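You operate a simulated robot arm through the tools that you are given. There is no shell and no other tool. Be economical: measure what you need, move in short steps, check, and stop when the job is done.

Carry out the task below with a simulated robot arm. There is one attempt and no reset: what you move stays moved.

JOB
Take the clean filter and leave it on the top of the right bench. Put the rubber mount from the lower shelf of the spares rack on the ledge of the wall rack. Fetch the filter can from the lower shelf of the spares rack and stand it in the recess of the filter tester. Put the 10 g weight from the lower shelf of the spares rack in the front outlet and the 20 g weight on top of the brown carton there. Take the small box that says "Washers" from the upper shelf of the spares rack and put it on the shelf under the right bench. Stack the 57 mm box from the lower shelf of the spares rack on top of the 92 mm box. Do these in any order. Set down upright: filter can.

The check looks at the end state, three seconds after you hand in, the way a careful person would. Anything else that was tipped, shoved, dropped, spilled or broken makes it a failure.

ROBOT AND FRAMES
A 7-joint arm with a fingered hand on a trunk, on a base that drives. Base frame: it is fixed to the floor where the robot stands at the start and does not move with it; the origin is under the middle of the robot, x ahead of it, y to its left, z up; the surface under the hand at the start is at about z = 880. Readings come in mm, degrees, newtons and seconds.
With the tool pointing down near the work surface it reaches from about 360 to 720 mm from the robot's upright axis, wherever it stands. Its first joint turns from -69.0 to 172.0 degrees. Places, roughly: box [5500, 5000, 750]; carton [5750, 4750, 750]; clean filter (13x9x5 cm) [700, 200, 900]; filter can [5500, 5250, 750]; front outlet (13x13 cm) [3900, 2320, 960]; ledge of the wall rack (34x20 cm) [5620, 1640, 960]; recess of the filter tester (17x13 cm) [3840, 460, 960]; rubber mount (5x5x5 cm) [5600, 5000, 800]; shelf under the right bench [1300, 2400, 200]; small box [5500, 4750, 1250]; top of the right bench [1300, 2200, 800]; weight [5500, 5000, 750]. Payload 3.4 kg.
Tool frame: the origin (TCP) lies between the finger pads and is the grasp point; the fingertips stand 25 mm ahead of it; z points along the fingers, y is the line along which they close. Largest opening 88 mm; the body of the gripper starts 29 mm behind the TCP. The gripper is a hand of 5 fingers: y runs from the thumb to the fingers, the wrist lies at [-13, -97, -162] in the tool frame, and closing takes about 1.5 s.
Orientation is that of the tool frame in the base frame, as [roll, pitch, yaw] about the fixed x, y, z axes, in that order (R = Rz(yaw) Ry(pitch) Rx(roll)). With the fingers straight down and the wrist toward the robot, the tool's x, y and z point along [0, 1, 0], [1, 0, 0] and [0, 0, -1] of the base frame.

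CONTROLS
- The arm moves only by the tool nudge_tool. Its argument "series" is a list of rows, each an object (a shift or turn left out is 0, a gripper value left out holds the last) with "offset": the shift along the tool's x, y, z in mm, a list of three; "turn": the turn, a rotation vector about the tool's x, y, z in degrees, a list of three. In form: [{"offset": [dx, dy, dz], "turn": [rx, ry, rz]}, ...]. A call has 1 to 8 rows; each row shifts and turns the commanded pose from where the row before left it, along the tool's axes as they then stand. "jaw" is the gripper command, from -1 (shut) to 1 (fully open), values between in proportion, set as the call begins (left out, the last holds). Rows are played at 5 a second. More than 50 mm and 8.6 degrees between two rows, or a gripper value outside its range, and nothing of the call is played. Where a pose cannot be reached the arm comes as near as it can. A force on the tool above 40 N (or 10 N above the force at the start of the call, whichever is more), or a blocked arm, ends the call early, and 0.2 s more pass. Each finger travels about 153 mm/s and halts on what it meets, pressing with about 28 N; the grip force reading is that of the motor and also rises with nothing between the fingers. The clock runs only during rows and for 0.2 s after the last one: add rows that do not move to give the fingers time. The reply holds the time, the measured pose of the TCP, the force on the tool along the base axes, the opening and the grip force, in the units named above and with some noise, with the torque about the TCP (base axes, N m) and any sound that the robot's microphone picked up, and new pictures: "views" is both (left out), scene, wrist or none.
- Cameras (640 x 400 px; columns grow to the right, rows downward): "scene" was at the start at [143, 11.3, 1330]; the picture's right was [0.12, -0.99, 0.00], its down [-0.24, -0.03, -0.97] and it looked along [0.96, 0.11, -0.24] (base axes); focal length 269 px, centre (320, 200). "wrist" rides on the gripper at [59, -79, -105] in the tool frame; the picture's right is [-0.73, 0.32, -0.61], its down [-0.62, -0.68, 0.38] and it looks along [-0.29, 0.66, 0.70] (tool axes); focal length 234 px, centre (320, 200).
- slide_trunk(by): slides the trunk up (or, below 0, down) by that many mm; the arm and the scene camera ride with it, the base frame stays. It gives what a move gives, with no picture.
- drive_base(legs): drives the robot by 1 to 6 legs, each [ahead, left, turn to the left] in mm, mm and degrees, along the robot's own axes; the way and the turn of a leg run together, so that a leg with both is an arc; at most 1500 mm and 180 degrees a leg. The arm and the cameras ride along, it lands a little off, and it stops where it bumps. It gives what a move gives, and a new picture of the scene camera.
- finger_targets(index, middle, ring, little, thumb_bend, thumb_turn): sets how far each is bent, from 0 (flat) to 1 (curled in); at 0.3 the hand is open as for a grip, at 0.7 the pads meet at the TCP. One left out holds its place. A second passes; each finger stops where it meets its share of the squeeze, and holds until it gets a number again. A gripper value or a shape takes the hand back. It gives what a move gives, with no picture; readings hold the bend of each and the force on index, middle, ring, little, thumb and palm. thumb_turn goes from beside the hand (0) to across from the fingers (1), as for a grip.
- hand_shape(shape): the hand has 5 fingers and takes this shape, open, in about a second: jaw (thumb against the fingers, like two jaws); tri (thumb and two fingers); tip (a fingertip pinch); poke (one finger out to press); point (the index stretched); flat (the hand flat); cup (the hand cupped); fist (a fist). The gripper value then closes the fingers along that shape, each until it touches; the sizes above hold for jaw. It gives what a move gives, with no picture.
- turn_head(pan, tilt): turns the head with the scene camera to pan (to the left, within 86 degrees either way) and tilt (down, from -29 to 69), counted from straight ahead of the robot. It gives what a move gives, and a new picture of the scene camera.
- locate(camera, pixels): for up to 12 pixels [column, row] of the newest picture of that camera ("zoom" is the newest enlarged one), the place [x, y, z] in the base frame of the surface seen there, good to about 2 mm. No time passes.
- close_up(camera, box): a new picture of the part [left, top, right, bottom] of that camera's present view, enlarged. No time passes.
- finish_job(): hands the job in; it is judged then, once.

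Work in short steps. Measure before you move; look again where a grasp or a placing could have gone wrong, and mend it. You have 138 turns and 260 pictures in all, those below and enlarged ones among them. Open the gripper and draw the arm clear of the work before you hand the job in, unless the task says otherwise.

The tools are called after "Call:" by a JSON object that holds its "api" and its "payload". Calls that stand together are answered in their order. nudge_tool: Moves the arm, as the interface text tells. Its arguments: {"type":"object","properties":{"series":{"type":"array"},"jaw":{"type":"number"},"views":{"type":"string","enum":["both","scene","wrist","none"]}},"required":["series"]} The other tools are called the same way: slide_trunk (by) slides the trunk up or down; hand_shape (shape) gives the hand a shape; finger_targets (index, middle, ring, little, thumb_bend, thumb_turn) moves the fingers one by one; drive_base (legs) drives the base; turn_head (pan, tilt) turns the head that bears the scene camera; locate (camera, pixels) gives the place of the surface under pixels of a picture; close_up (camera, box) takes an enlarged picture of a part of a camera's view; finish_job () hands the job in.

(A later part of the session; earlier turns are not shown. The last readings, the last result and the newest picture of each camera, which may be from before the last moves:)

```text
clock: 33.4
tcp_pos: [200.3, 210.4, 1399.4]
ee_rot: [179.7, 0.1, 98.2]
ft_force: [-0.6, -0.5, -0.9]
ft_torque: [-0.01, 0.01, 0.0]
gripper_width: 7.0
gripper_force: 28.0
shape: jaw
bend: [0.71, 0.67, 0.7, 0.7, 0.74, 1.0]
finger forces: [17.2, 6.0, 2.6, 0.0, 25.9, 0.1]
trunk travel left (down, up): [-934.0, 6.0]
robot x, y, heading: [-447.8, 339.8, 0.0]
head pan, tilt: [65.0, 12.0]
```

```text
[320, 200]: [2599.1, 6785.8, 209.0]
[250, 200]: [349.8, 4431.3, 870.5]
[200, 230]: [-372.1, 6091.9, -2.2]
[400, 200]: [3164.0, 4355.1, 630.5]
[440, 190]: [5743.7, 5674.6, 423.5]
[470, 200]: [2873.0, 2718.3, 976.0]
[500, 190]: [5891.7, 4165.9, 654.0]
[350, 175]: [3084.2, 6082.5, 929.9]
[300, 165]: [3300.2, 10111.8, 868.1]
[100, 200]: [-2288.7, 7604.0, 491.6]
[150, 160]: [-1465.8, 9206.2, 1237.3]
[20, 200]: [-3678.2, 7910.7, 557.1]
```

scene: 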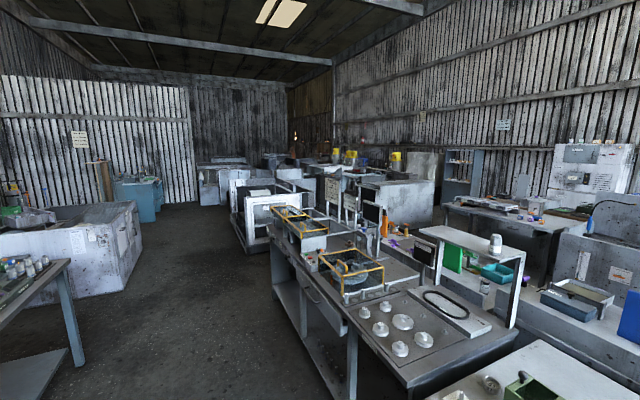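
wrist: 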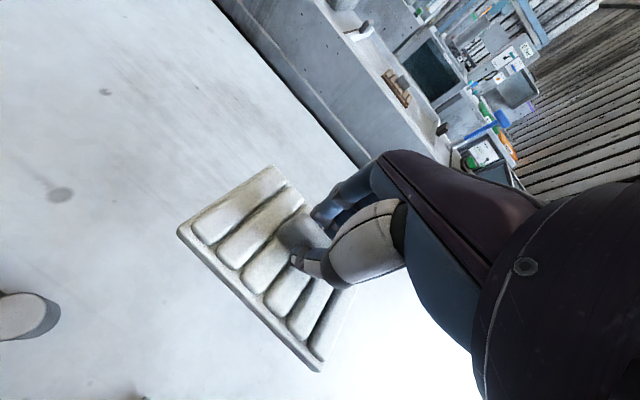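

Map: the right bench is the surface around [1275,1518..2900,798], behind the Test Bench; its open side is likely at x>1500. I tuck the arm, turn left and drive along the open floor.

Call:
{"api": "nudge_tool", "payload": {"series": [{"offset": [0, -45, 0]}, {"offset": [0, -45, 0]}, {"offset": [0, -45, 0]}, {"offset": [0, -45, 0]}, {}], "views": "none"}}

Call:
{"api": "drive_base", "payload": {"legs": [[0, 0, 90], [1500, 0, 0], [1500, 0, 0]]}}

Call:
{"api": "turn_head", "payload": {"pan": -60, "tilt": 20}}

```text
clock: 34.6
tcp_pos: [22.2, 186.0, 1397.1]
ee_rot: [179.9, -0.1, 98.0]
ft_force: [0.8, 0.6, -0.8]
ft_torque: [-0.02, 0.02, -0.05]
gripper_width: 7.4
gripper_force: 28.1
shape: jaw
bend: [0.71, 0.67, 0.7, 0.7, 0.74, 1.0]
finger forces: [17.4, 5.9, 2.6, 0.0, 25.9, 0.0]
trunk travel left (down, up): [-934.0, 6.0]
robot x, y, heading: [-445.2, 340.5, 0.3]
head pan, tilt: [65.0, 12.0]
```

```text
clock: 52.9
tcp_pos: [-353.9, 3814.1, 1399.7]
ee_rot: [179.7, 0.2, -170.9]
ft_force: [0.6, -0.3, -0.8]
ft_torque: [0.02, 0.0, 0.02]
gripper_width: 6.8
gripper_force: 27.8
shape: jaw
bend: [0.71, 0.67, 0.7, 0.7, 0.74, 1.0]
finger forces: [17.3, 5.7, 2.5, 0.0, 25.6, 0.0]
trunk travel left (down, up): [-934.0, 6.0]
robot x, y, heading: [-497.9, 3342.7, 91.2]
head pan, tilt: [65.0, 12.0]
```

scene: 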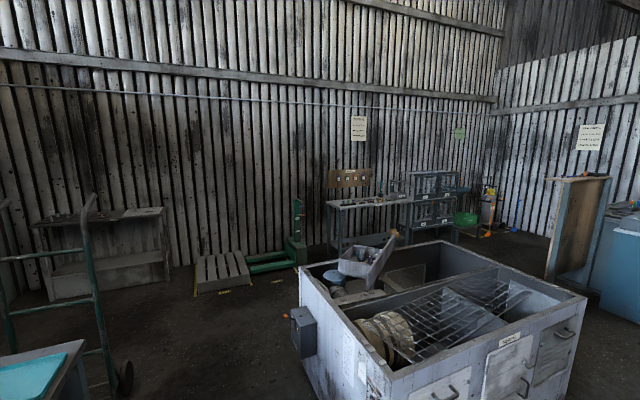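

```text
clock: 55.0
tcp_pos: [-355.6, 3814.8, 1398.8]
ee_rot: [179.6, 0.0, -170.7]
ft_force: [-0.1, -0.1, -0.3]
ft_torque: [0.0, 0.01, 0.0]
gripper_width: 7.2
gripper_force: 28.3
shape: jaw
bend: [0.71, 0.67, 0.7, 0.7, 0.74, 1.0]
finger forces: [17.4, 5.6, 2.5, 0.0, 25.6, 0.1]
trunk travel left (down, up): [-934.0, 6.0]
robot x, y, heading: [-501.2, 3346.3, 91.2]
head pan, tilt: [-60.0, 20.0]
```

scene: 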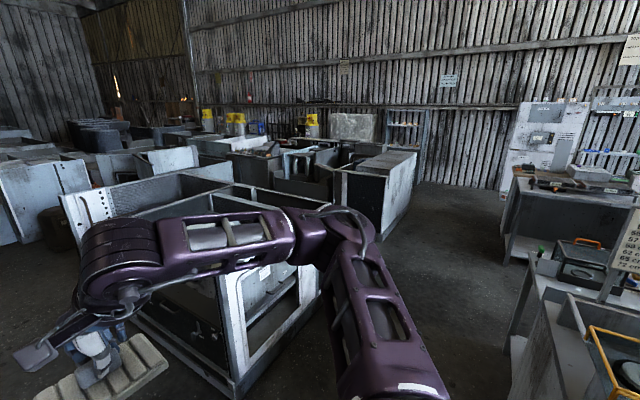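

There's a wide aisle at (480,280). I measure its bounds.

Call:
{"api": "locate", "payload": {"camera": "scene", "pixels": [[238, 385], [310, 300], [395, 225], [455, 290], [510, 290], [505, 250], [560, 220], [520, 340], [450, 210], [540, 275], [405, 150], [620, 300]]}}

Call:
{"api": "turn_head", "payload": {"pan": -80, "tilt": 20}}

Call:
{"api": "locate", "payload": {"camera": "scene", "pixels": [[300, 300], [360, 260], [400, 300], [420, 340], [330, 350], [450, 220], [380, 210], [470, 260], [520, 300], [340, 210]]}}

```text
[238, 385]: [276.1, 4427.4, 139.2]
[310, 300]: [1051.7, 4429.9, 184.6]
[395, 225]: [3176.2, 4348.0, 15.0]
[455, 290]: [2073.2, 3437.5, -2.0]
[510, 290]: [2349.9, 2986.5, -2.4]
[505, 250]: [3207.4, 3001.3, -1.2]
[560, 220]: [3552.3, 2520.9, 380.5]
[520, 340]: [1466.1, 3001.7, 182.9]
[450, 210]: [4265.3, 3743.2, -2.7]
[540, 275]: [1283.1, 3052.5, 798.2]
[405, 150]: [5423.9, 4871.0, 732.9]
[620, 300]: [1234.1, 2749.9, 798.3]
```

```text
clock: 55.8
tcp_pos: [-355.6, 3814.3, 1398.4]
ee_rot: [179.8, 0.1, -170.8]
ft_force: [-0.4, 0.2, -1.4]
ft_torque: [-0.01, 0.03, 0.04]
gripper_width: 7.3
gripper_force: 27.7
shape: jaw
bend: [0.71, 0.67, 0.7, 0.7, 0.74, 1.0]
finger forces: [17.4, 5.7, 2.5, 0.0, 25.6, 0.0]
trunk travel left (down, up): [-934.0, 6.0]
robot x, y, heading: [-500.9, 3342.1, 91.1]
head pan, tilt: [-80.0, 20.0]
```

scene: 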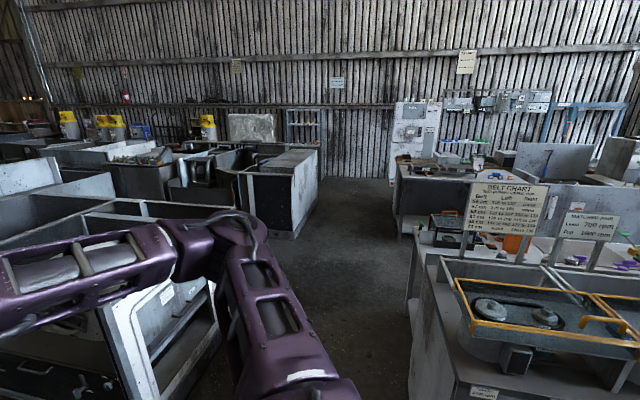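

```text
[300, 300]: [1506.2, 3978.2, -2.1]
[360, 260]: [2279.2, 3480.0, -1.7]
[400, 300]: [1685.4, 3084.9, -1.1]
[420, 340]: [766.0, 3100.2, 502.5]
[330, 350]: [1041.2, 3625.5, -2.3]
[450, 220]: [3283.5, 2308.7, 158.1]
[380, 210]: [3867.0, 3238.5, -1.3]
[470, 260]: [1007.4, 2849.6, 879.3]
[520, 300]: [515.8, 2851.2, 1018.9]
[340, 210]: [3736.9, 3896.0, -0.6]
```

The aisle is y≈3100–4350. I turn to heading 0, slide to y≈3690 and drive ahead 2500 mm, then look right at the bench.

Call:
{"api": "drive_base", "payload": {"legs": [[0, 0, -91], [0, 350, 0], [1500, 0, 0], [1000, 0, 0]]}}

Call:
{"api": "turn_head", "payload": {"pan": -86, "tilt": 25}}

```text
clock: 73.8
tcp_pos: [2476.7, 3529.6, 1397.4]
ee_rot: [179.6, 0.2, 97.3]
ft_force: [-0.1, 0.3, -0.5]
ft_torque: [0.01, 0.03, 0.03]
gripper_width: 7.1
gripper_force: 28.4
shape: jaw
bend: [0.71, 0.67, 0.7, 0.7, 0.74, 1.0]
finger forces: [17.5, 5.5, 2.6, 0.1, 25.4, 0.0]
trunk travel left (down, up): [-934.0, 6.0]
robot x, y, heading: [2008.0, 3694.5, -0.5]
head pan, tilt: [-80.0, 20.0]
```

scene: 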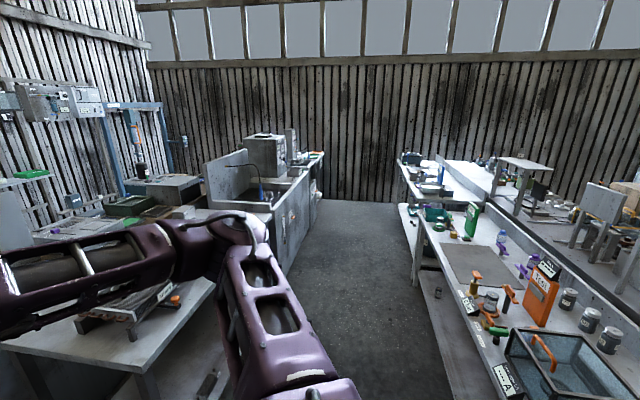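

```text
clock: 74.5
tcp_pos: [2477.6, 3529.9, 1398.1]
ee_rot: [179.7, 0.1, 97.3]
ft_force: [0.4, 0.6, -0.8]
ft_torque: [-0.02, 0.0, -0.04]
gripper_width: 7.1
gripper_force: 28.0
shape: jaw
bend: [0.71, 0.67, 0.7, 0.7, 0.74, 1.0]
finger forces: [17.6, 5.5, 2.5, 0.0, 25.5, 0.0]
trunk travel left (down, up): [-934.0, 6.0]
robot x, y, heading: [2009.1, 3692.8, -0.9]
head pan, tilt: [-85.9, 25.0]
```

scene: 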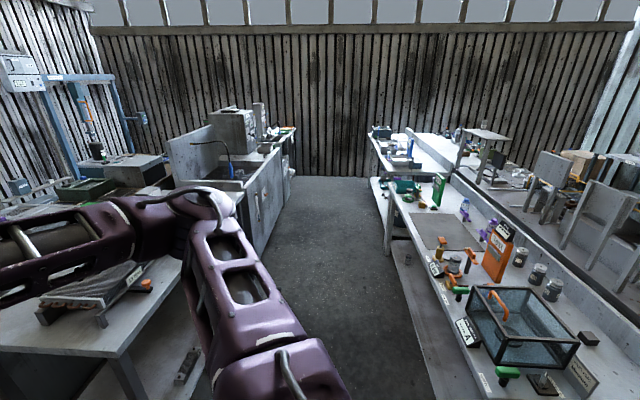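

The right bench top shows a free mat near (435,230). I locate bench features.

Call:
{"api": "locate", "payload": {"camera": "scene", "pixels": [[435, 225], [415, 225], [430, 248], [460, 225], [415, 215], [430, 310], [400, 255], [475, 330], [395, 195], [415, 300], [440, 350], [430, 213]]}}

Call:
{"api": "close_up", "payload": {"camera": "scene", "box": [360, 120, 640, 400]}}

```text
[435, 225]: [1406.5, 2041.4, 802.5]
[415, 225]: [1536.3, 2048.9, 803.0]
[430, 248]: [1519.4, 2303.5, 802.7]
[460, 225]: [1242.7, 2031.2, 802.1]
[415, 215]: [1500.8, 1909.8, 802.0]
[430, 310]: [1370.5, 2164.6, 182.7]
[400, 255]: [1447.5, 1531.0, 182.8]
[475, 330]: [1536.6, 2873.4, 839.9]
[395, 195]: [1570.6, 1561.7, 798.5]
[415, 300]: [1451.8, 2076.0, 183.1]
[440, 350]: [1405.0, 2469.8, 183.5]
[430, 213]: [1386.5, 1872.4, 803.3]
```

```text
1.43 times, centred on (500, 260) of scene
```

zoom: 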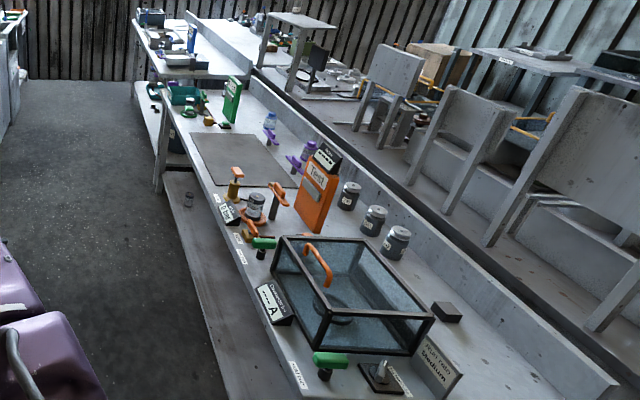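

I turn 180° here (radius clear), then slide left along the bench to y≈2150.

Call:
{"api": "drive_base", "payload": {"legs": [[0, 0, 180], [0, 1500, 0]]}}

Call:
{"api": "turn_head", "payload": {"pan": 0, "tilt": 45}}

```text
clock: 89.3
tcp_pos: [1546.4, 2349.5, 1399.0]
ee_rot: [179.7, 0.1, -81.9]
ft_force: [-0.5, -0.3, -1.3]
ft_torque: [0.0, 0.0, 0.03]
gripper_width: 7.0
gripper_force: 28.3
shape: jaw
bend: [0.71, 0.71, 0.7, 0.7, 0.74, 1.0]
finger forces: [17.6, 5.1, 2.3, 0.1, 25.2, 0.1]
trunk travel left (down, up): [-934.0, 6.0]
robot x, y, heading: [2016.5, 2190.1, -179.7]
head pan, tilt: [-85.9, 25.0]
```

scene: 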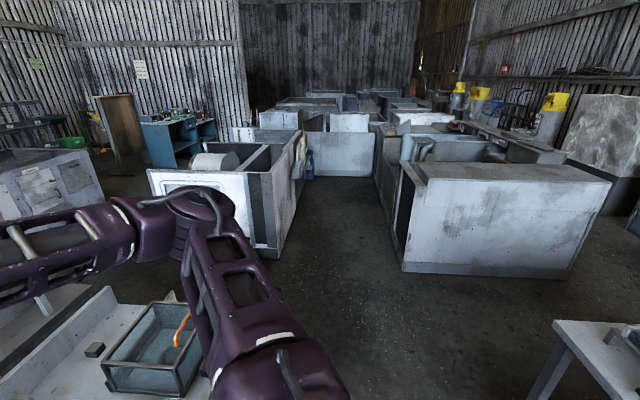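

```text
clock: 90.9
tcp_pos: [1546.2, 2349.0, 1397.8]
ee_rot: [179.7, 0.1, -81.9]
ft_force: [-0.9, 0.8, -1.5]
ft_torque: [0.01, 0.01, 0.04]
gripper_width: 6.9
gripper_force: 27.9
shape: jaw
bend: [0.71, 0.71, 0.7, 0.7, 0.74, 1.0]
finger forces: [17.6, 5.0, 2.3, 0.0, 25.0, 0.0]
trunk travel left (down, up): [-934.0, 6.0]
robot x, y, heading: [2013.6, 2193.8, -179.9]
head pan, tilt: [0.0, 45.0]
```

scene: 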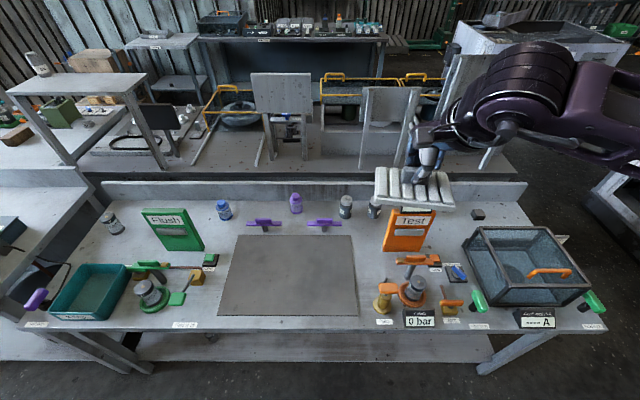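

The mat (290,275) is free. I measure it, the Test sign, and arm parts to plan lowering.

Call:
{"api": "locate", "payload": {"camera": "scene", "pixels": [[240, 237], [353, 237], [358, 315], [218, 313], [405, 213], [418, 290], [520, 230], [600, 110], [500, 130], [400, 205], [350, 330], [560, 150]]}}

```text
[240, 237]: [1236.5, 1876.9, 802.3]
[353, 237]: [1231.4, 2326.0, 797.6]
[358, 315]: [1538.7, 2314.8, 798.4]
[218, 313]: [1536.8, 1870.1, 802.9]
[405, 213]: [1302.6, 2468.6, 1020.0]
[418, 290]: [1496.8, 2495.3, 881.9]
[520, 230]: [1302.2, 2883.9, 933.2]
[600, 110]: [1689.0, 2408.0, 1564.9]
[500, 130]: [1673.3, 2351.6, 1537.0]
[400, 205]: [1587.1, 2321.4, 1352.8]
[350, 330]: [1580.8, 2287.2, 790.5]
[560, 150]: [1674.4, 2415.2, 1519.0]
```

I slide left 255 and ahead 125 so the hand is above the mat, then lower the trunk.

Call:
{"api": "drive_base", "payload": {"legs": [[0, 250, 0], [125, 0, 0]]}}

Call:
{"api": "slide_trunk", "payload": {"by": -490}}

Call:
{"api": "nudge_tool", "payload": {"series": [{}], "views": "both"}}

```text
clock: 93.5
tcp_pos: [1425.9, 2097.1, 1398.5]
ee_rot: [179.5, 0.2, -81.6]
ft_force: [0.7, 0.5, -0.4]
ft_torque: [0.01, 0.03, -0.03]
gripper_width: 7.0
gripper_force: 27.5
shape: jaw
bend: [0.71, 0.71, 0.7, 0.7, 0.74, 1.0]
finger forces: [17.7, 5.1, 2.4, 0.0, 25.1, 0.0]
trunk travel left (down, up): [-934.0, 6.0]
robot x, y, heading: [1893.9, 1942.3, -179.4]
head pan, tilt: [0.0, 45.0]
```

scene: 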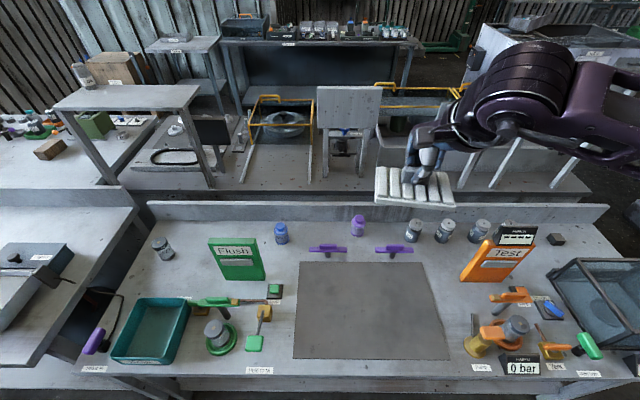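

```text
refused: -490 is not a number from -400 to 400
```

```text
clock: 94.0
tcp_pos: [1424.3, 2098.0, 1397.2]
ee_rot: [179.7, 0.1, -81.6]
ft_force: [0.1, -0.2, -1.6]
ft_torque: [0.03, 0.04, 0.0]
gripper_width: 7.0
gripper_force: 28.1
shape: jaw
bend: [0.71, 0.71, 0.7, 0.7, 0.74, 1.0]
finger forces: [17.7, 5.1, 2.3, 0.0, 25.1, 0.0]
trunk travel left (down, up): [-934.0, 6.0]
robot x, y, heading: [1890.2, 1949.8, -179.4]
head pan, tilt: [0.0, 45.0]
```

scene: 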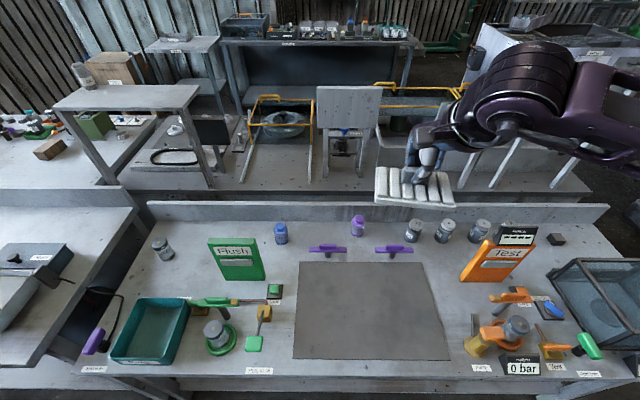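
wrist: 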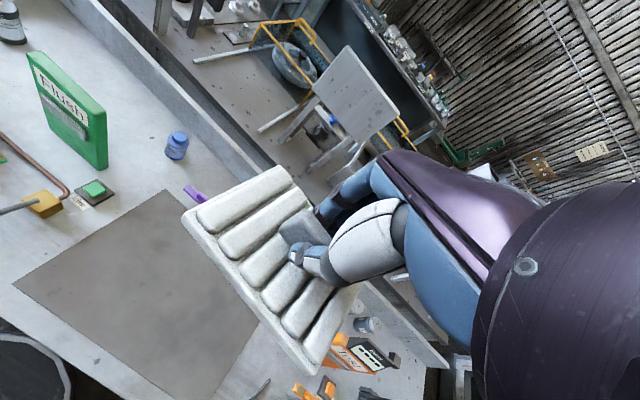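

Hand is above the mat centre. I lower the trunk in two steps.

Call:
{"api": "slide_trunk", "payload": {"by": -380}}

Call:
{"api": "slide_trunk", "payload": {"by": -130}}

Call:
{"api": "nudge_tool", "payload": {"series": [{}], "views": "both"}}

```text
clock: 97.6
tcp_pos: [1422.2, 2097.5, 1018.5]
ee_rot: [179.7, 0.0, -81.5]
ft_force: [0.4, -0.2, -1.2]
ft_torque: [0.0, -0.01, -0.02]
gripper_width: 6.9
gripper_force: 28.2
shape: jaw
bend: [0.71, 0.71, 0.7, 0.7, 0.74, 1.0]
finger forces: [17.7, 5.0, 2.2, 0.0, 25.1, 0.0]
trunk travel left (down, up): [-554.0, 386.0]
robot x, y, heading: [1892.6, 1947.1, -179.6]
head pan, tilt: [0.0, 45.0]
```

```text
clock: 99.2
tcp_pos: [1423.5, 2097.7, 888.3]
ee_rot: [179.7, 0.1, -81.6]
ft_force: [-0.4, 0.3, -0.8]
ft_torque: [-0.01, -0.01, -0.02]
gripper_width: 6.9
gripper_force: 28.5
shape: jaw
bend: [0.71, 0.71, 0.7, 0.7, 0.74, 1.0]
finger forces: [17.8, 5.1, 2.4, 0.1, 25.1, 0.0]
trunk travel left (down, up): [-424.0, 516.0]
robot x, y, heading: [1894.7, 1943.4, -179.6]
head pan, tilt: [0.0, 45.0]
```

```text
clock: 99.6
tcp_pos: [1422.6, 2097.6, 888.7]
ee_rot: [179.7, 0.1, -81.6]
ft_force: [-0.3, 0.5, 0.4]
ft_torque: [-0.01, -0.03, -0.01]
gripper_width: 6.9
gripper_force: 28.2
shape: jaw
bend: [0.71, 0.71, 0.7, 0.7, 0.74, 1.0]
finger forces: [17.7, 5.1, 2.3, 0.0, 25.1, 0.0]
trunk travel left (down, up): [-424.0, 516.0]
robot x, y, heading: [1890.9, 1953.4, -179.7]
head pan, tilt: [0.0, 45.0]
```

scene: 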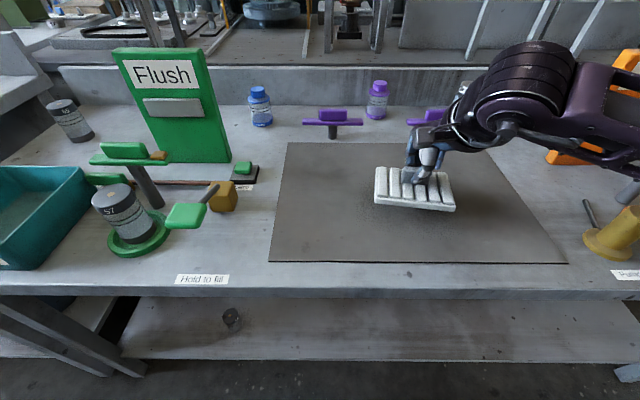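
wrist: 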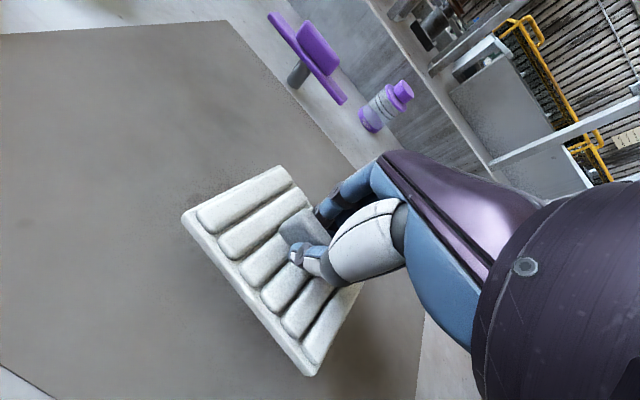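

About 35 mm remain. I lower in small steps until contact.

Call:
{"api": "nudge_tool", "payload": {"series": [{"offset": [0, 0, 15]}, {"offset": [0, 0, 12]}, {"offset": [0, 0, 4]}, {"offset": [0, 0, 3]}, {"offset": [0, 0, 2]}], "views": "scene"}}

Call:
{"api": "close_up", "payload": {"camera": "scene", "box": [340, 120, 500, 230]}}

```text
clock: 100.8
tcp_pos: [1425.0, 2098.5, 852.7]
ee_rot: [179.7, 0.0, -81.6]
ft_force: [1.2, 0.0, 1.0]
ft_torque: [-0.01, 0.03, 0.0]
gripper_width: 7.1
gripper_force: 28.1
shape: jaw
bend: [0.71, 0.71, 0.7, 0.7, 0.74, 1.0]
finger forces: [17.4, 5.2, 2.3, 0.1, 25.8, 0.1]
trunk travel left (down, up): [-424.0, 516.0]
robot x, y, heading: [1891.7, 1947.6, -179.3]
head pan, tilt: [0.0, 45.0]
```

scene: 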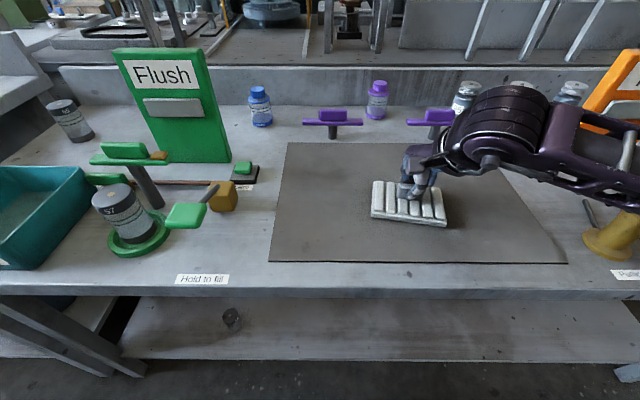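

```text
3.64 times, centred on (420, 175) of scene
```

zoom: 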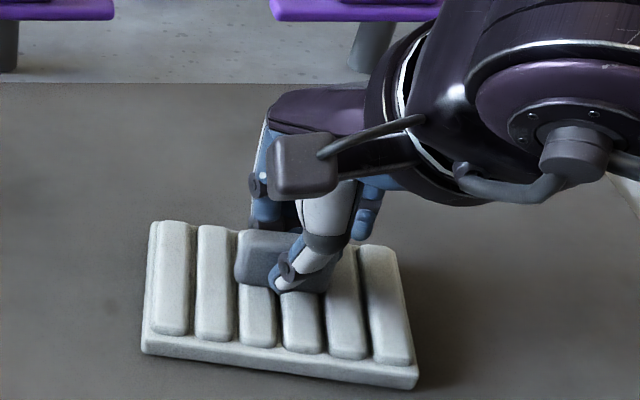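

Very near contact; two more small millimetres, then release slowly.

Call:
{"api": "nudge_tool", "payload": {"series": [{"offset": [0, 0, 1.5]}, {"offset": [0, 0, 1.5]}], "views": "none"}}

Call:
{"api": "nudge_tool", "payload": {"series": [{}, {}, {}, {}, {}, {}], "jaw": 0.3, "views": "wrist"}}

```text
clock: 101.4
tcp_pos: [1424.0, 2098.3, 852.1]
ee_rot: [179.4, 0.1, -81.5]
ft_force: [0.7, 1.2, 12.4]
ft_torque: [0.03, 0.08, 0.03]
gripper_width: 7.0
gripper_force: 28.8
shape: jaw
bend: [0.71, 0.71, 0.7, 0.7, 0.74, 1.0]
finger forces: [17.6, 6.8, 2.6, 0.0, 27.8, 0.1]
trunk travel left (down, up): [-424.0, 516.0]
robot x, y, heading: [1890.8, 1947.2, -179.5]
head pan, tilt: [0.0, 45.0]
```

```text
clock: 102.8
tcp_pos: [1423.0, 2097.3, 849.4]
ee_rot: [179.7, 0.1, -81.8]
ft_force: [-0.4, -0.3, -0.4]
ft_torque: [-0.01, -0.01, 0.03]
gripper_width: 56.9
gripper_force: 0.0
shape: jaw
bend: [0.28, 0.39, 0.36, 0.36, 0.62, 1.0]
finger forces: [0.0, 0.0, 0.0, 0.0, 0.0, 0.0]
trunk travel left (down, up): [-424.0, 516.0]
robot x, y, heading: [1889.8, 1946.6, -179.7]
head pan, tilt: [0.0, 45.0]
```

wrist: 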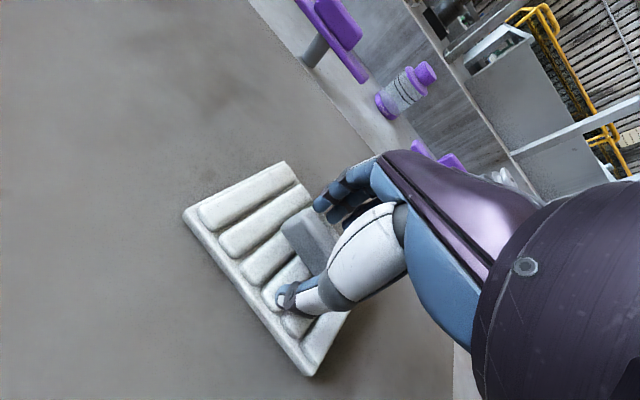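

Released. I raise the trunk straight up, back away, and travel down the aisle to the spares rack.

Call:
{"api": "slide_trunk", "payload": {"by": 400}}

Call:
{"api": "drive_base", "payload": {"legs": [[-200, 0, 0], [0, -1500, 0], [0, -250, 0], [0, 0, 180], [1500, 0, 0], [700, 0, 0]]}}

Call:
{"api": "turn_head", "payload": {"pan": 40, "tilt": 20}}

```text
clock: 106.6
tcp_pos: [1423.1, 2098.5, 1249.0]
ee_rot: [179.7, 0.1, -81.6]
ft_force: [-0.3, 0.7, -0.3]
ft_torque: [-0.01, -0.03, -0.01]
gripper_width: 57.0
gripper_force: 0.1
shape: jaw
bend: [0.28, 0.39, 0.36, 0.36, 0.62, 1.0]
finger forces: [0.0, 0.1, 0.1, 0.0, 0.0, 0.0]
trunk travel left (down, up): [-824.0, 116.0]
robot x, y, heading: [1895.2, 1946.9, -179.6]
head pan, tilt: [0.0, 45.0]
```

```text
clock: 134.6
tcp_pos: [4766.9, 3548.1, 1249.6]
ee_rot: [179.7, 0.1, 98.1]
ft_force: [1.1, -1.0, 0.7]
ft_torque: [-0.01, 0.0, -0.02]
gripper_width: 56.6
gripper_force: 0.1
shape: jaw
bend: [0.28, 0.39, 0.36, 0.36, 0.62, 1.0]
finger forces: [0.1, 0.1, 0.1, 0.0, 0.1, 0.0]
trunk travel left (down, up): [-824.0, 116.0]
robot x, y, heading: [4299.1, 3705.6, 0.2]
head pan, tilt: [0.0, 45.0]
```

scene: 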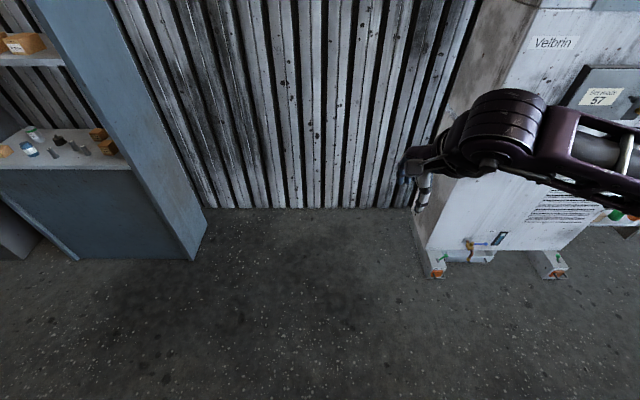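

```text
clock: 135.6
tcp_pos: [4768.0, 3547.7, 1249.2]
ee_rot: [179.7, 0.1, 98.1]
ft_force: [0.4, 0.2, -0.3]
ft_torque: [0.01, -0.01, 0.0]
gripper_width: 56.9
gripper_force: 0.1
shape: jaw
bend: [0.28, 0.39, 0.36, 0.36, 0.62, 1.0]
finger forces: [0.0, 0.0, 0.0, 0.0, 0.1, 0.0]
trunk travel left (down, up): [-824.0, 116.0]
robot x, y, heading: [4302.1, 3702.0, 0.1]
head pan, tilt: [40.0, 20.0]
```

scene: 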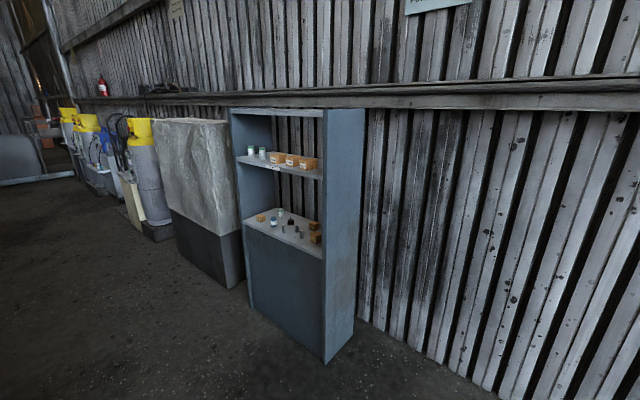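

The rack is clearly visible. I slide left in front of it and look at the shelves.

Call:
{"api": "drive_base", "payload": {"legs": [[0, 1250, 0], [250, 0, 0]]}}

Call:
{"api": "turn_head", "payload": {"pan": 0, "tilt": 30}}

Call:
{"api": "close_up", "payload": {"camera": "scene", "box": [160, 60, 480, 300]}}

```text
clock: 142.1
tcp_pos: [4763.2, 4803.6, 1250.0]
ee_rot: [179.7, 0.1, 98.3]
ft_force: [-0.2, 0.1, 0.8]
ft_torque: [-0.02, -0.03, 0.02]
gripper_width: 57.1
gripper_force: 0.0
shape: jaw
bend: [0.28, 0.39, 0.36, 0.36, 0.62, 1.0]
finger forces: [0.1, 0.0, 0.0, 0.1, 0.0, 0.1]
trunk travel left (down, up): [-824.0, 116.0]
robot x, y, heading: [4300.1, 4956.6, 0.2]
head pan, tilt: [40.0, 20.0]
stopped in leg 1: the robot was blocked; the commanded pose is now the measured one
```

scene: 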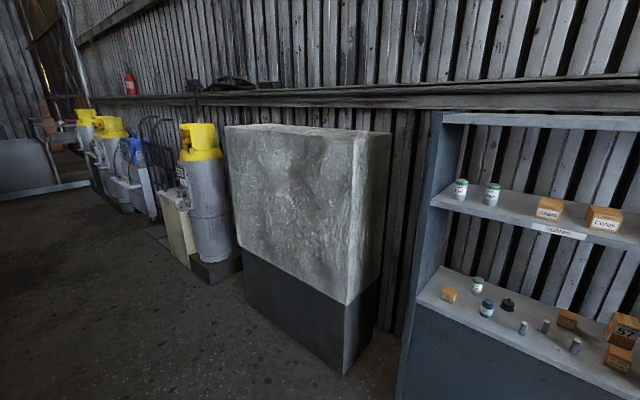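

```text
clock: 143.2
tcp_pos: [4764.4, 4803.0, 1250.0]
ee_rot: [179.6, 0.2, 98.3]
ft_force: [-0.6, -0.2, -0.5]
ft_torque: [0.01, -0.02, -0.02]
gripper_width: 56.6
gripper_force: 0.1
shape: jaw
bend: [0.28, 0.39, 0.36, 0.36, 0.62, 1.0]
finger forces: [0.1, 0.0, 0.1, 0.0, 0.0, 0.0]
trunk travel left (down, up): [-824.0, 116.0]
robot x, y, heading: [4295.1, 4960.7, 0.4]
head pan, tilt: [0.0, 30.0]
```

scene: 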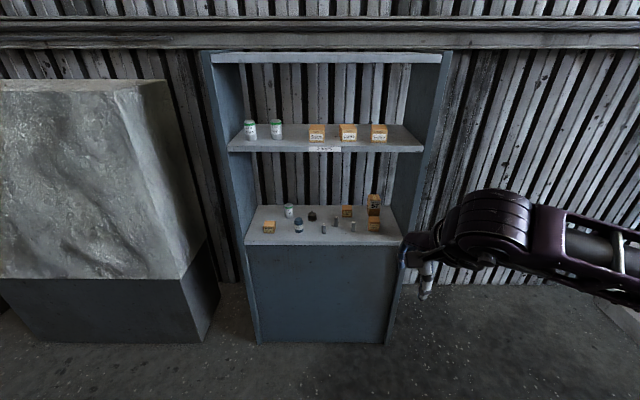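

```text
1.67 times, centred on (320, 180) of scene
```

zoom: 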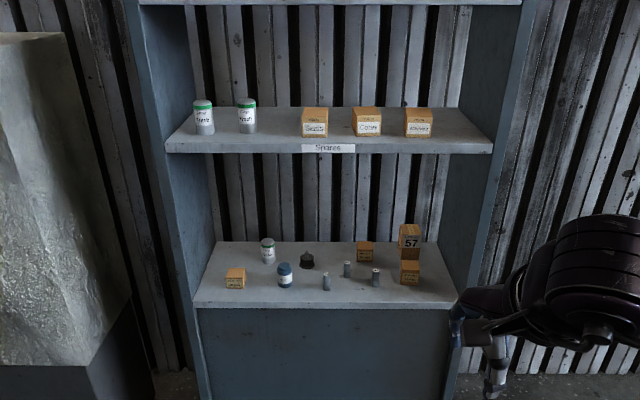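

I zoom in on both shelves for labels, and check what blocked me on the left.

Call:
{"api": "close_up", "payload": {"camera": "scene", "box": [240, 185, 410, 250]}}

Call:
{"api": "locate", "payload": {"camera": "zoom", "pixels": [[105, 165], [185, 90], [222, 150], [272, 120], [318, 168], [362, 150], [422, 160], [402, 100], [500, 160], [500, 85], [300, 210]]}}

Call:
{"api": "close_up", "payload": {"camera": "scene", "box": [230, 110, 430, 160]}}

Call:
{"api": "turn_head", "payload": {"pan": 86, "tilt": 40}}

```text
3.76 times, centred on (325, 218) of scene
```

zoom: 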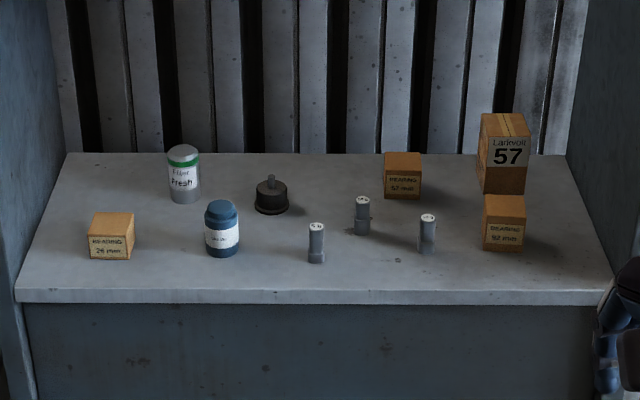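

```text
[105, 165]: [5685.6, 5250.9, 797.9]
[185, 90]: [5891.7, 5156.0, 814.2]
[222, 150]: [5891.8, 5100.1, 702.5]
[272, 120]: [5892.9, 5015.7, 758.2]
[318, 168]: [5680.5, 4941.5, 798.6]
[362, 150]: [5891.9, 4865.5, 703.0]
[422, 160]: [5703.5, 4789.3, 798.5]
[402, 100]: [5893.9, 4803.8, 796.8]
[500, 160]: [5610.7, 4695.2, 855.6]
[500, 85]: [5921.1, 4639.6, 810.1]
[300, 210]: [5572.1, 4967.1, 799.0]
```

```text
3.20 times, centred on (330, 135) of scene
```

zoom: 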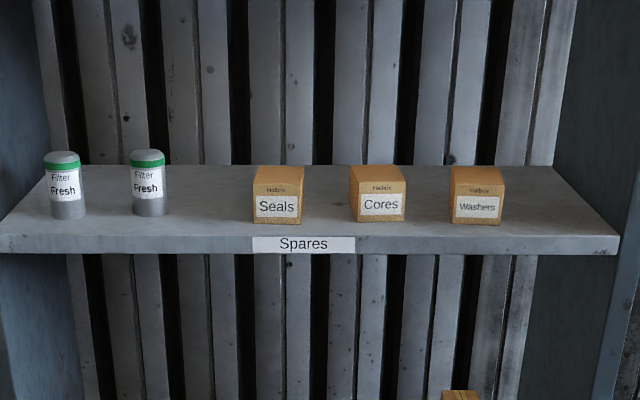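

```text
clock: 144.8
tcp_pos: [4763.8, 4803.4, 1248.6]
ee_rot: [179.7, 0.1, 98.3]
ft_force: [0.2, 0.3, 0.0]
ft_torque: [0.02, -0.01, -0.01]
gripper_width: 56.6
gripper_force: 0.0
shape: jaw
bend: [0.28, 0.39, 0.36, 0.36, 0.62, 1.0]
finger forces: [0.1, 0.0, 0.1, 0.0, 0.0, 0.0]
trunk travel left (down, up): [-824.0, 116.0]
robot x, y, heading: [4295.6, 4951.6, 0.5]
head pan, tilt: [85.9, 40.0]
```

scene: 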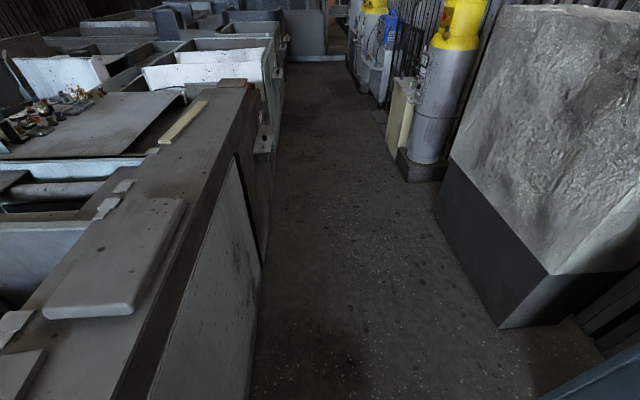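

I misjudged zoom pixels earlier; I will measure again from closer. I drive ahead 500 mm and look down at the lower shelf.

Call:
{"api": "drive_base", "payload": {"legs": [[500, 0, 0]]}}

Call:
{"api": "turn_head", "payload": {"pan": 0, "tilt": 40}}

Call:
{"api": "close_up", "payload": {"camera": "scene", "box": [160, 170, 480, 330]}}

```text
clock: 147.7
tcp_pos: [5260.5, 4805.2, 1249.5]
ee_rot: [179.7, 0.2, 98.2]
ft_force: [-0.4, -0.5, -0.4]
ft_torque: [0.03, 0.03, 0.01]
gripper_width: 56.6
gripper_force: 0.1
shape: jaw
bend: [0.28, 0.39, 0.36, 0.36, 0.62, 1.0]
finger forces: [0.0, 0.0, 0.0, 0.0, 0.0, 0.0]
trunk travel left (down, up): [-824.0, 116.0]
robot x, y, heading: [4792.5, 4957.1, 0.2]
head pan, tilt: [85.9, 40.0]
```

scene: 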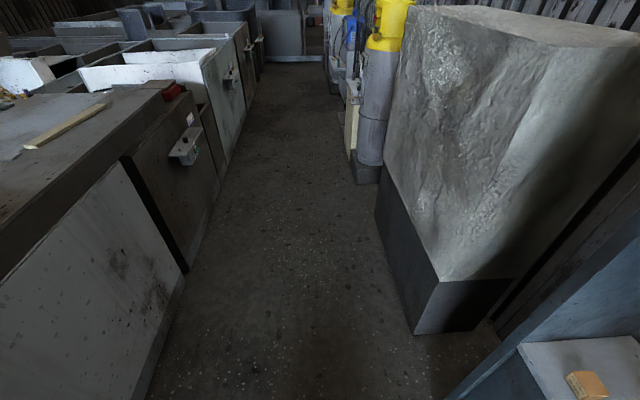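

```text
clock: 149.3
tcp_pos: [5260.5, 4805.6, 1248.9]
ee_rot: [179.7, 0.0, 98.1]
ft_force: [-0.8, 0.2, -0.7]
ft_torque: [0.0, 0.01, 0.0]
gripper_width: 56.6
gripper_force: 0.0
shape: jaw
bend: [0.28, 0.39, 0.36, 0.36, 0.62, 1.0]
finger forces: [0.1, 0.0, 0.0, 0.0, 0.0, 0.0]
trunk travel left (down, up): [-824.0, 116.0]
robot x, y, heading: [4791.6, 4958.3, 0.3]
head pan, tilt: [0.0, 40.0]
```

scene: 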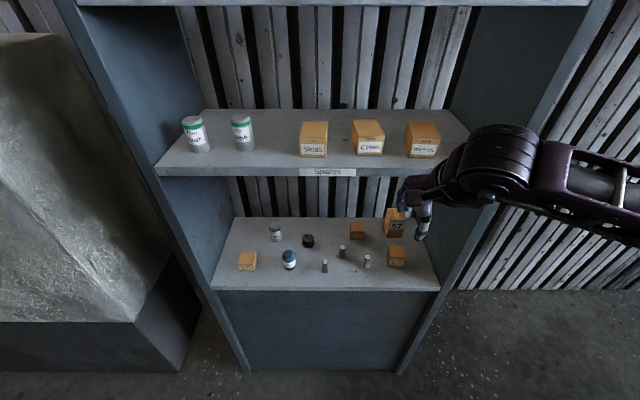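

```text
2.00 times, centred on (320, 250) of scene
```

zoom: 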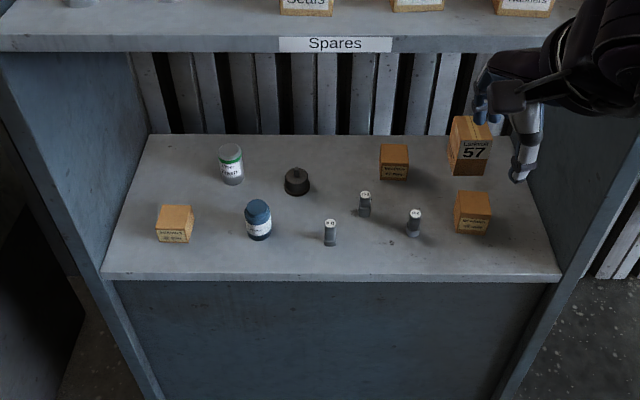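

I locate the objects now with the correct zoom pixels, both shelves.

Call:
{"api": "locate", "payload": {"camera": "zoom", "pixels": [[231, 150], [232, 180], [296, 172], [297, 190], [330, 223], [365, 194], [414, 213], [394, 150], [473, 200], [465, 125], [330, 278], [330, 45]]}}

Call:
{"api": "locate", "payload": {"camera": "scene", "pixels": [[423, 130], [407, 127], [438, 128], [422, 158], [405, 158], [440, 155], [240, 170], [240, 112], [90, 200], [530, 130], [300, 290], [316, 250]]}}

Call:
{"api": "close_up", "payload": {"camera": "scene", "box": [300, 205, 420, 280]}}

```text
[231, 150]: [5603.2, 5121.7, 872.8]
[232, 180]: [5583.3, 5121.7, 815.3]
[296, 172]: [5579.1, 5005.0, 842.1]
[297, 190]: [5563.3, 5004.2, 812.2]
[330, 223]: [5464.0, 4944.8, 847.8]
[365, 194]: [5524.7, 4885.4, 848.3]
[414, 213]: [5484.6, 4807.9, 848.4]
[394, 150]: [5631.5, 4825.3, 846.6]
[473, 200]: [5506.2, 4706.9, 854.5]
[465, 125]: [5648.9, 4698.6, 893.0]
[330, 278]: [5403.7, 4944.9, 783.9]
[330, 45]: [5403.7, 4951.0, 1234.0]
```

```text
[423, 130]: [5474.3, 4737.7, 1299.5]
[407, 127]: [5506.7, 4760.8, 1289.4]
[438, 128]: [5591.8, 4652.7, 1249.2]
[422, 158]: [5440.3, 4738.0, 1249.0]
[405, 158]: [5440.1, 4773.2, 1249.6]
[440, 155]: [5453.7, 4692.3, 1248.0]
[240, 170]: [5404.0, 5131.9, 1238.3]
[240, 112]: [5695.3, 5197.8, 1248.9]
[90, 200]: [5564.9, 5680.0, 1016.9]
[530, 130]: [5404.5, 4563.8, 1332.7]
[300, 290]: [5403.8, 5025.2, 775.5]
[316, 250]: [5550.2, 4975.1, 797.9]
```

```text
5.33 times, centred on (360, 242) of scene
```

zoom: 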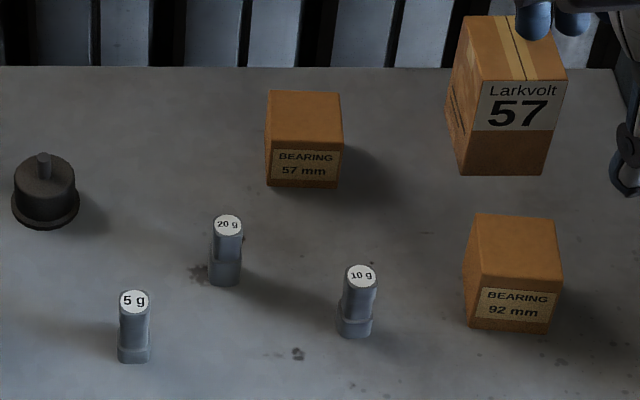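

Everything identified: 20 g at (5525,4885), 10 g at (5485,4808), 5 g (5464,4945), mount (5575,5005), can (5600,5122), 57 mm box (5640,4825), 92 mm box (5506,4707), carton (5650,4698), Washers (5475,4738,1300). First: 20 g weight onto carton. I lower the trunk in front of the rack.

Call:
{"api": "slide_trunk", "payload": {"by": -330}}

Call:
{"api": "drive_base", "payload": {"legs": [[200, 0, 0]]}}

Call:
{"api": "close_up", "payload": {"camera": "wrist", "box": [0, 0, 640, 400]}}

```text
clock: 152.6
tcp_pos: [5261.6, 4805.3, 919.3]
ee_rot: [179.7, 0.2, 98.1]
ft_force: [0.9, -0.1, -0.3]
ft_torque: [0.0, 0.01, -0.01]
gripper_width: 57.0
gripper_force: 0.0
shape: jaw
bend: [0.28, 0.39, 0.36, 0.36, 0.62, 1.0]
finger forces: [0.0, 0.1, 0.0, 0.0, 0.1, 0.1]
trunk travel left (down, up): [-494.0, 446.0]
robot x, y, heading: [4792.2, 4959.9, 0.3]
head pan, tilt: [0.0, 40.0]
```

```text
clock: 154.2
tcp_pos: [5462.4, 4806.0, 918.2]
ee_rot: [179.7, 0.1, 98.2]
ft_force: [0.7, 0.4, -0.6]
ft_torque: [-0.01, 0.0, -0.01]
gripper_width: 56.7
gripper_force: 0.0
shape: jaw
bend: [0.28, 0.39, 0.36, 0.36, 0.62, 1.0]
finger forces: [0.0, 0.1, 0.1, 0.0, 0.0, 0.1]
trunk travel left (down, up): [-494.0, 446.0]
robot x, y, heading: [4994.7, 4962.2, 0.1]
head pan, tilt: [0.0, 40.0]
```

scene: 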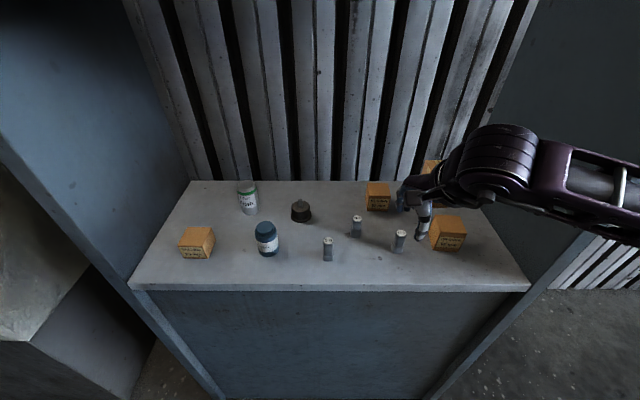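

```text
1.00 times, centred on (320, 200) of wrist (not enlarged: the box is as wide or as high as the picture)
```

zoom: 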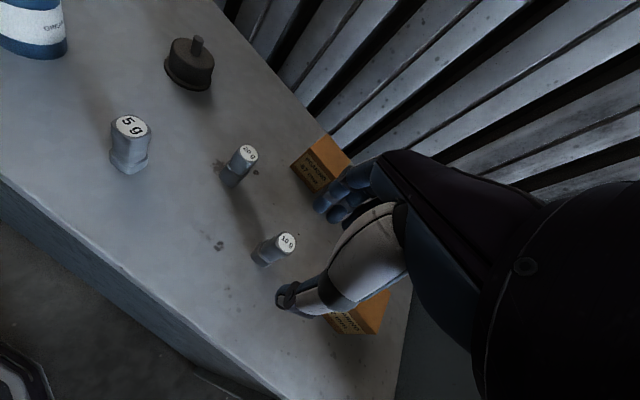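

I locate the forearm parts and weight tops precisely.

Call:
{"api": "locate", "payload": {"camera": "scene", "pixels": [[500, 150], [560, 180], [620, 195], [560, 225], [357, 218], [400, 233], [328, 240], [610, 215], [430, 185], [536, 240]]}}

Call:
{"api": "locate", "payload": {"camera": "wrist", "pixels": [[247, 151], [286, 241], [130, 126], [229, 183], [265, 262], [320, 165], [355, 320]]}}

```text
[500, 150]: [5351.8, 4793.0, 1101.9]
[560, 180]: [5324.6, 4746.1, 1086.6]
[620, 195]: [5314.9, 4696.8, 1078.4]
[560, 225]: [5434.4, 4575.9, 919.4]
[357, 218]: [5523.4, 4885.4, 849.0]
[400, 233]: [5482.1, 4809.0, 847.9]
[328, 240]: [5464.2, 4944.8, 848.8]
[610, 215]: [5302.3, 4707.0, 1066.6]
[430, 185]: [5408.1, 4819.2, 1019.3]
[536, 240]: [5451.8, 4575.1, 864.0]
```

```text
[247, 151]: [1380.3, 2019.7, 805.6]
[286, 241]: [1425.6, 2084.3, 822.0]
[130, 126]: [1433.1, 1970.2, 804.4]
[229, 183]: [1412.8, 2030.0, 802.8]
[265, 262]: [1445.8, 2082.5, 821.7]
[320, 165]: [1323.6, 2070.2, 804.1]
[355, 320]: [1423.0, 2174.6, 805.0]
```

20 g weight centre (5524,4885). I move above it at current height.

Call:
{"api": "nudge_tool", "payload": {"series": [{"offset": [34, 36, 0]}, {"offset": [35, 35, 0]}, {"offset": [0, 0, 20]}, {}], "jaw": 0.1, "views": "wrist"}}

Call:
{"api": "locate", "payload": {"camera": "wrist", "pixels": [[300, 240], [290, 250]]}}

```text
clock: 155.2
tcp_pos: [5522.3, 4883.8, 898.5]
ee_rot: [179.6, 0.2, 98.2]
ft_force: [-0.2, -0.4, -0.3]
ft_torque: [0.0, 0.0, 0.03]
gripper_width: 48.6
gripper_force: 0.0
shape: jaw
bend: [0.74, 0.42, 0.39, 0.42, 0.67, 1.0]
finger forces: [0.1, 0.1, 0.0, 0.0, 0.0, 0.1]
trunk travel left (down, up): [-494.0, 446.0]
robot x, y, heading: [4993.2, 4958.8, 0.3]
head pan, tilt: [0.0, 40.0]
```

wrist: 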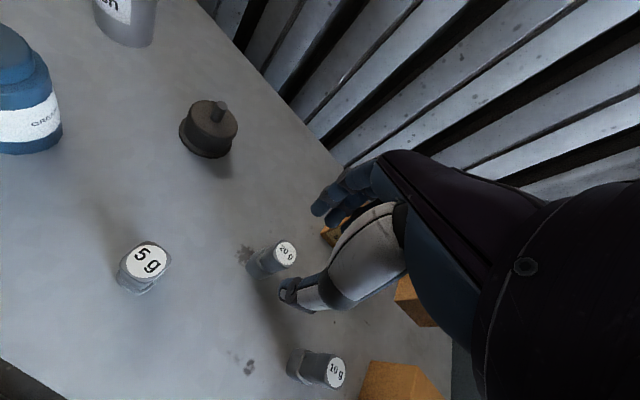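

```text
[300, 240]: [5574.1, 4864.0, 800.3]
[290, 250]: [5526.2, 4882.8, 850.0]
```

The index shows bend 0.74 while others are open; I reopen wider to check it, hovering.

Call:
{"api": "nudge_tool", "payload": {"series": [{}, {}, {}], "jaw": 0.5, "views": "wrist"}}

Call:
{"api": "close_up", "payload": {"camera": "wrist", "box": [220, 150, 420, 330]}}

```text
clock: 156.0
tcp_pos: [5523.6, 4884.5, 900.5]
ee_rot: [179.7, 0.0, 98.2]
ft_force: [-0.4, -0.4, 0.1]
ft_torque: [-0.03, -0.02, 0.0]
gripper_width: 65.8
gripper_force: 0.1
shape: jaw
bend: [0.27, 0.36, 0.33, 0.34, 0.54, 0.99]
finger forces: [0.0, 0.0, 0.0, 0.0, 0.0, 0.0]
trunk travel left (down, up): [-494.0, 446.0]
robot x, y, heading: [4994.2, 4962.9, 0.4]
head pan, tilt: [0.0, 40.0]
```

wrist: 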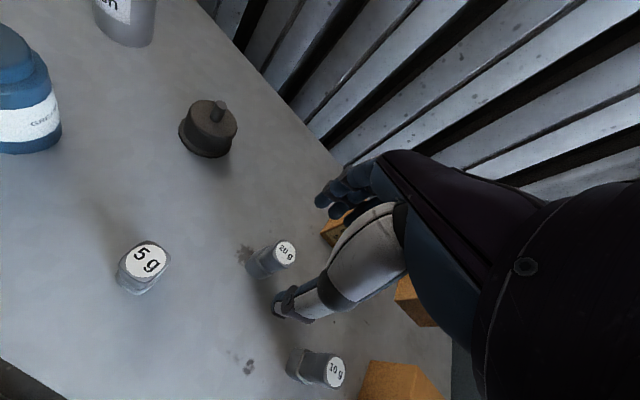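

```text
2.22 times, centred on (320, 240) of wrist
```

zoom: 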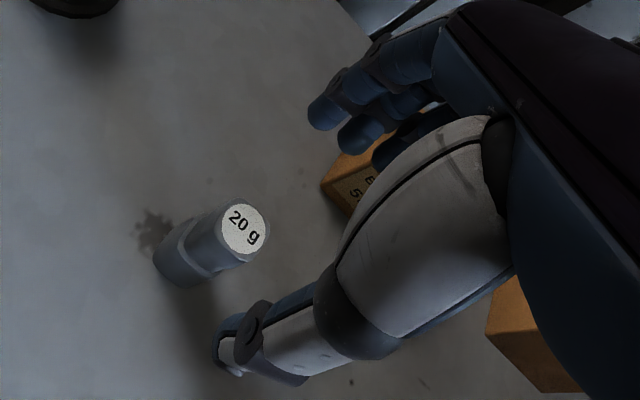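

Hand is fine with jaw 0.5. I descend to z≈837 around the 20 g weight.

Call:
{"api": "nudge_tool", "payload": {"series": [{"offset": [0, 0, 25]}, {"offset": [0, 0, 25]}, {"offset": [0, 0, 13]}, {}], "views": "wrist"}}

Call:
{"api": "close_up", "payload": {"camera": "wrist", "box": [220, 150, 420, 330]}}

```text
clock: 157.0
tcp_pos: [5522.9, 4884.1, 835.0]
ee_rot: [179.7, 0.1, 98.2]
ft_force: [-0.8, -0.3, -0.1]
ft_torque: [-0.05, 0.02, 0.01]
gripper_width: 65.7
gripper_force: 0.1
shape: jaw
bend: [0.27, 0.36, 0.33, 0.34, 0.54, 0.99]
finger forces: [0.0, 0.0, 0.1, 0.0, 0.1, 0.1]
trunk travel left (down, up): [-494.0, 446.0]
robot x, y, heading: [4990.2, 4957.3, 0.2]
head pan, tilt: [0.0, 40.0]
```

wrist: 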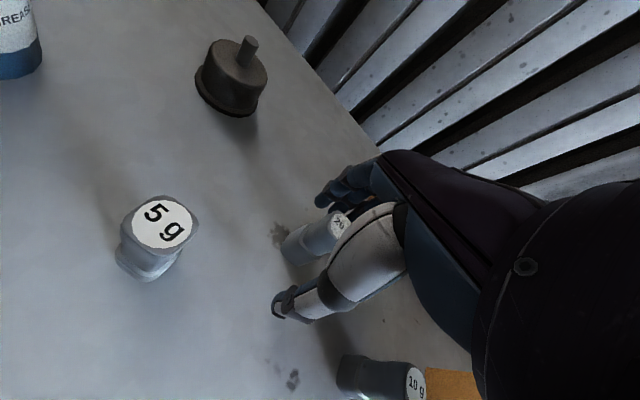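

```text
2.22 times, centred on (320, 240) of wrist
```

zoom: 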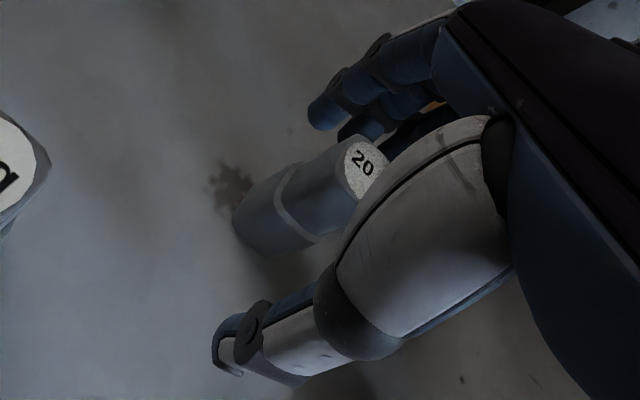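

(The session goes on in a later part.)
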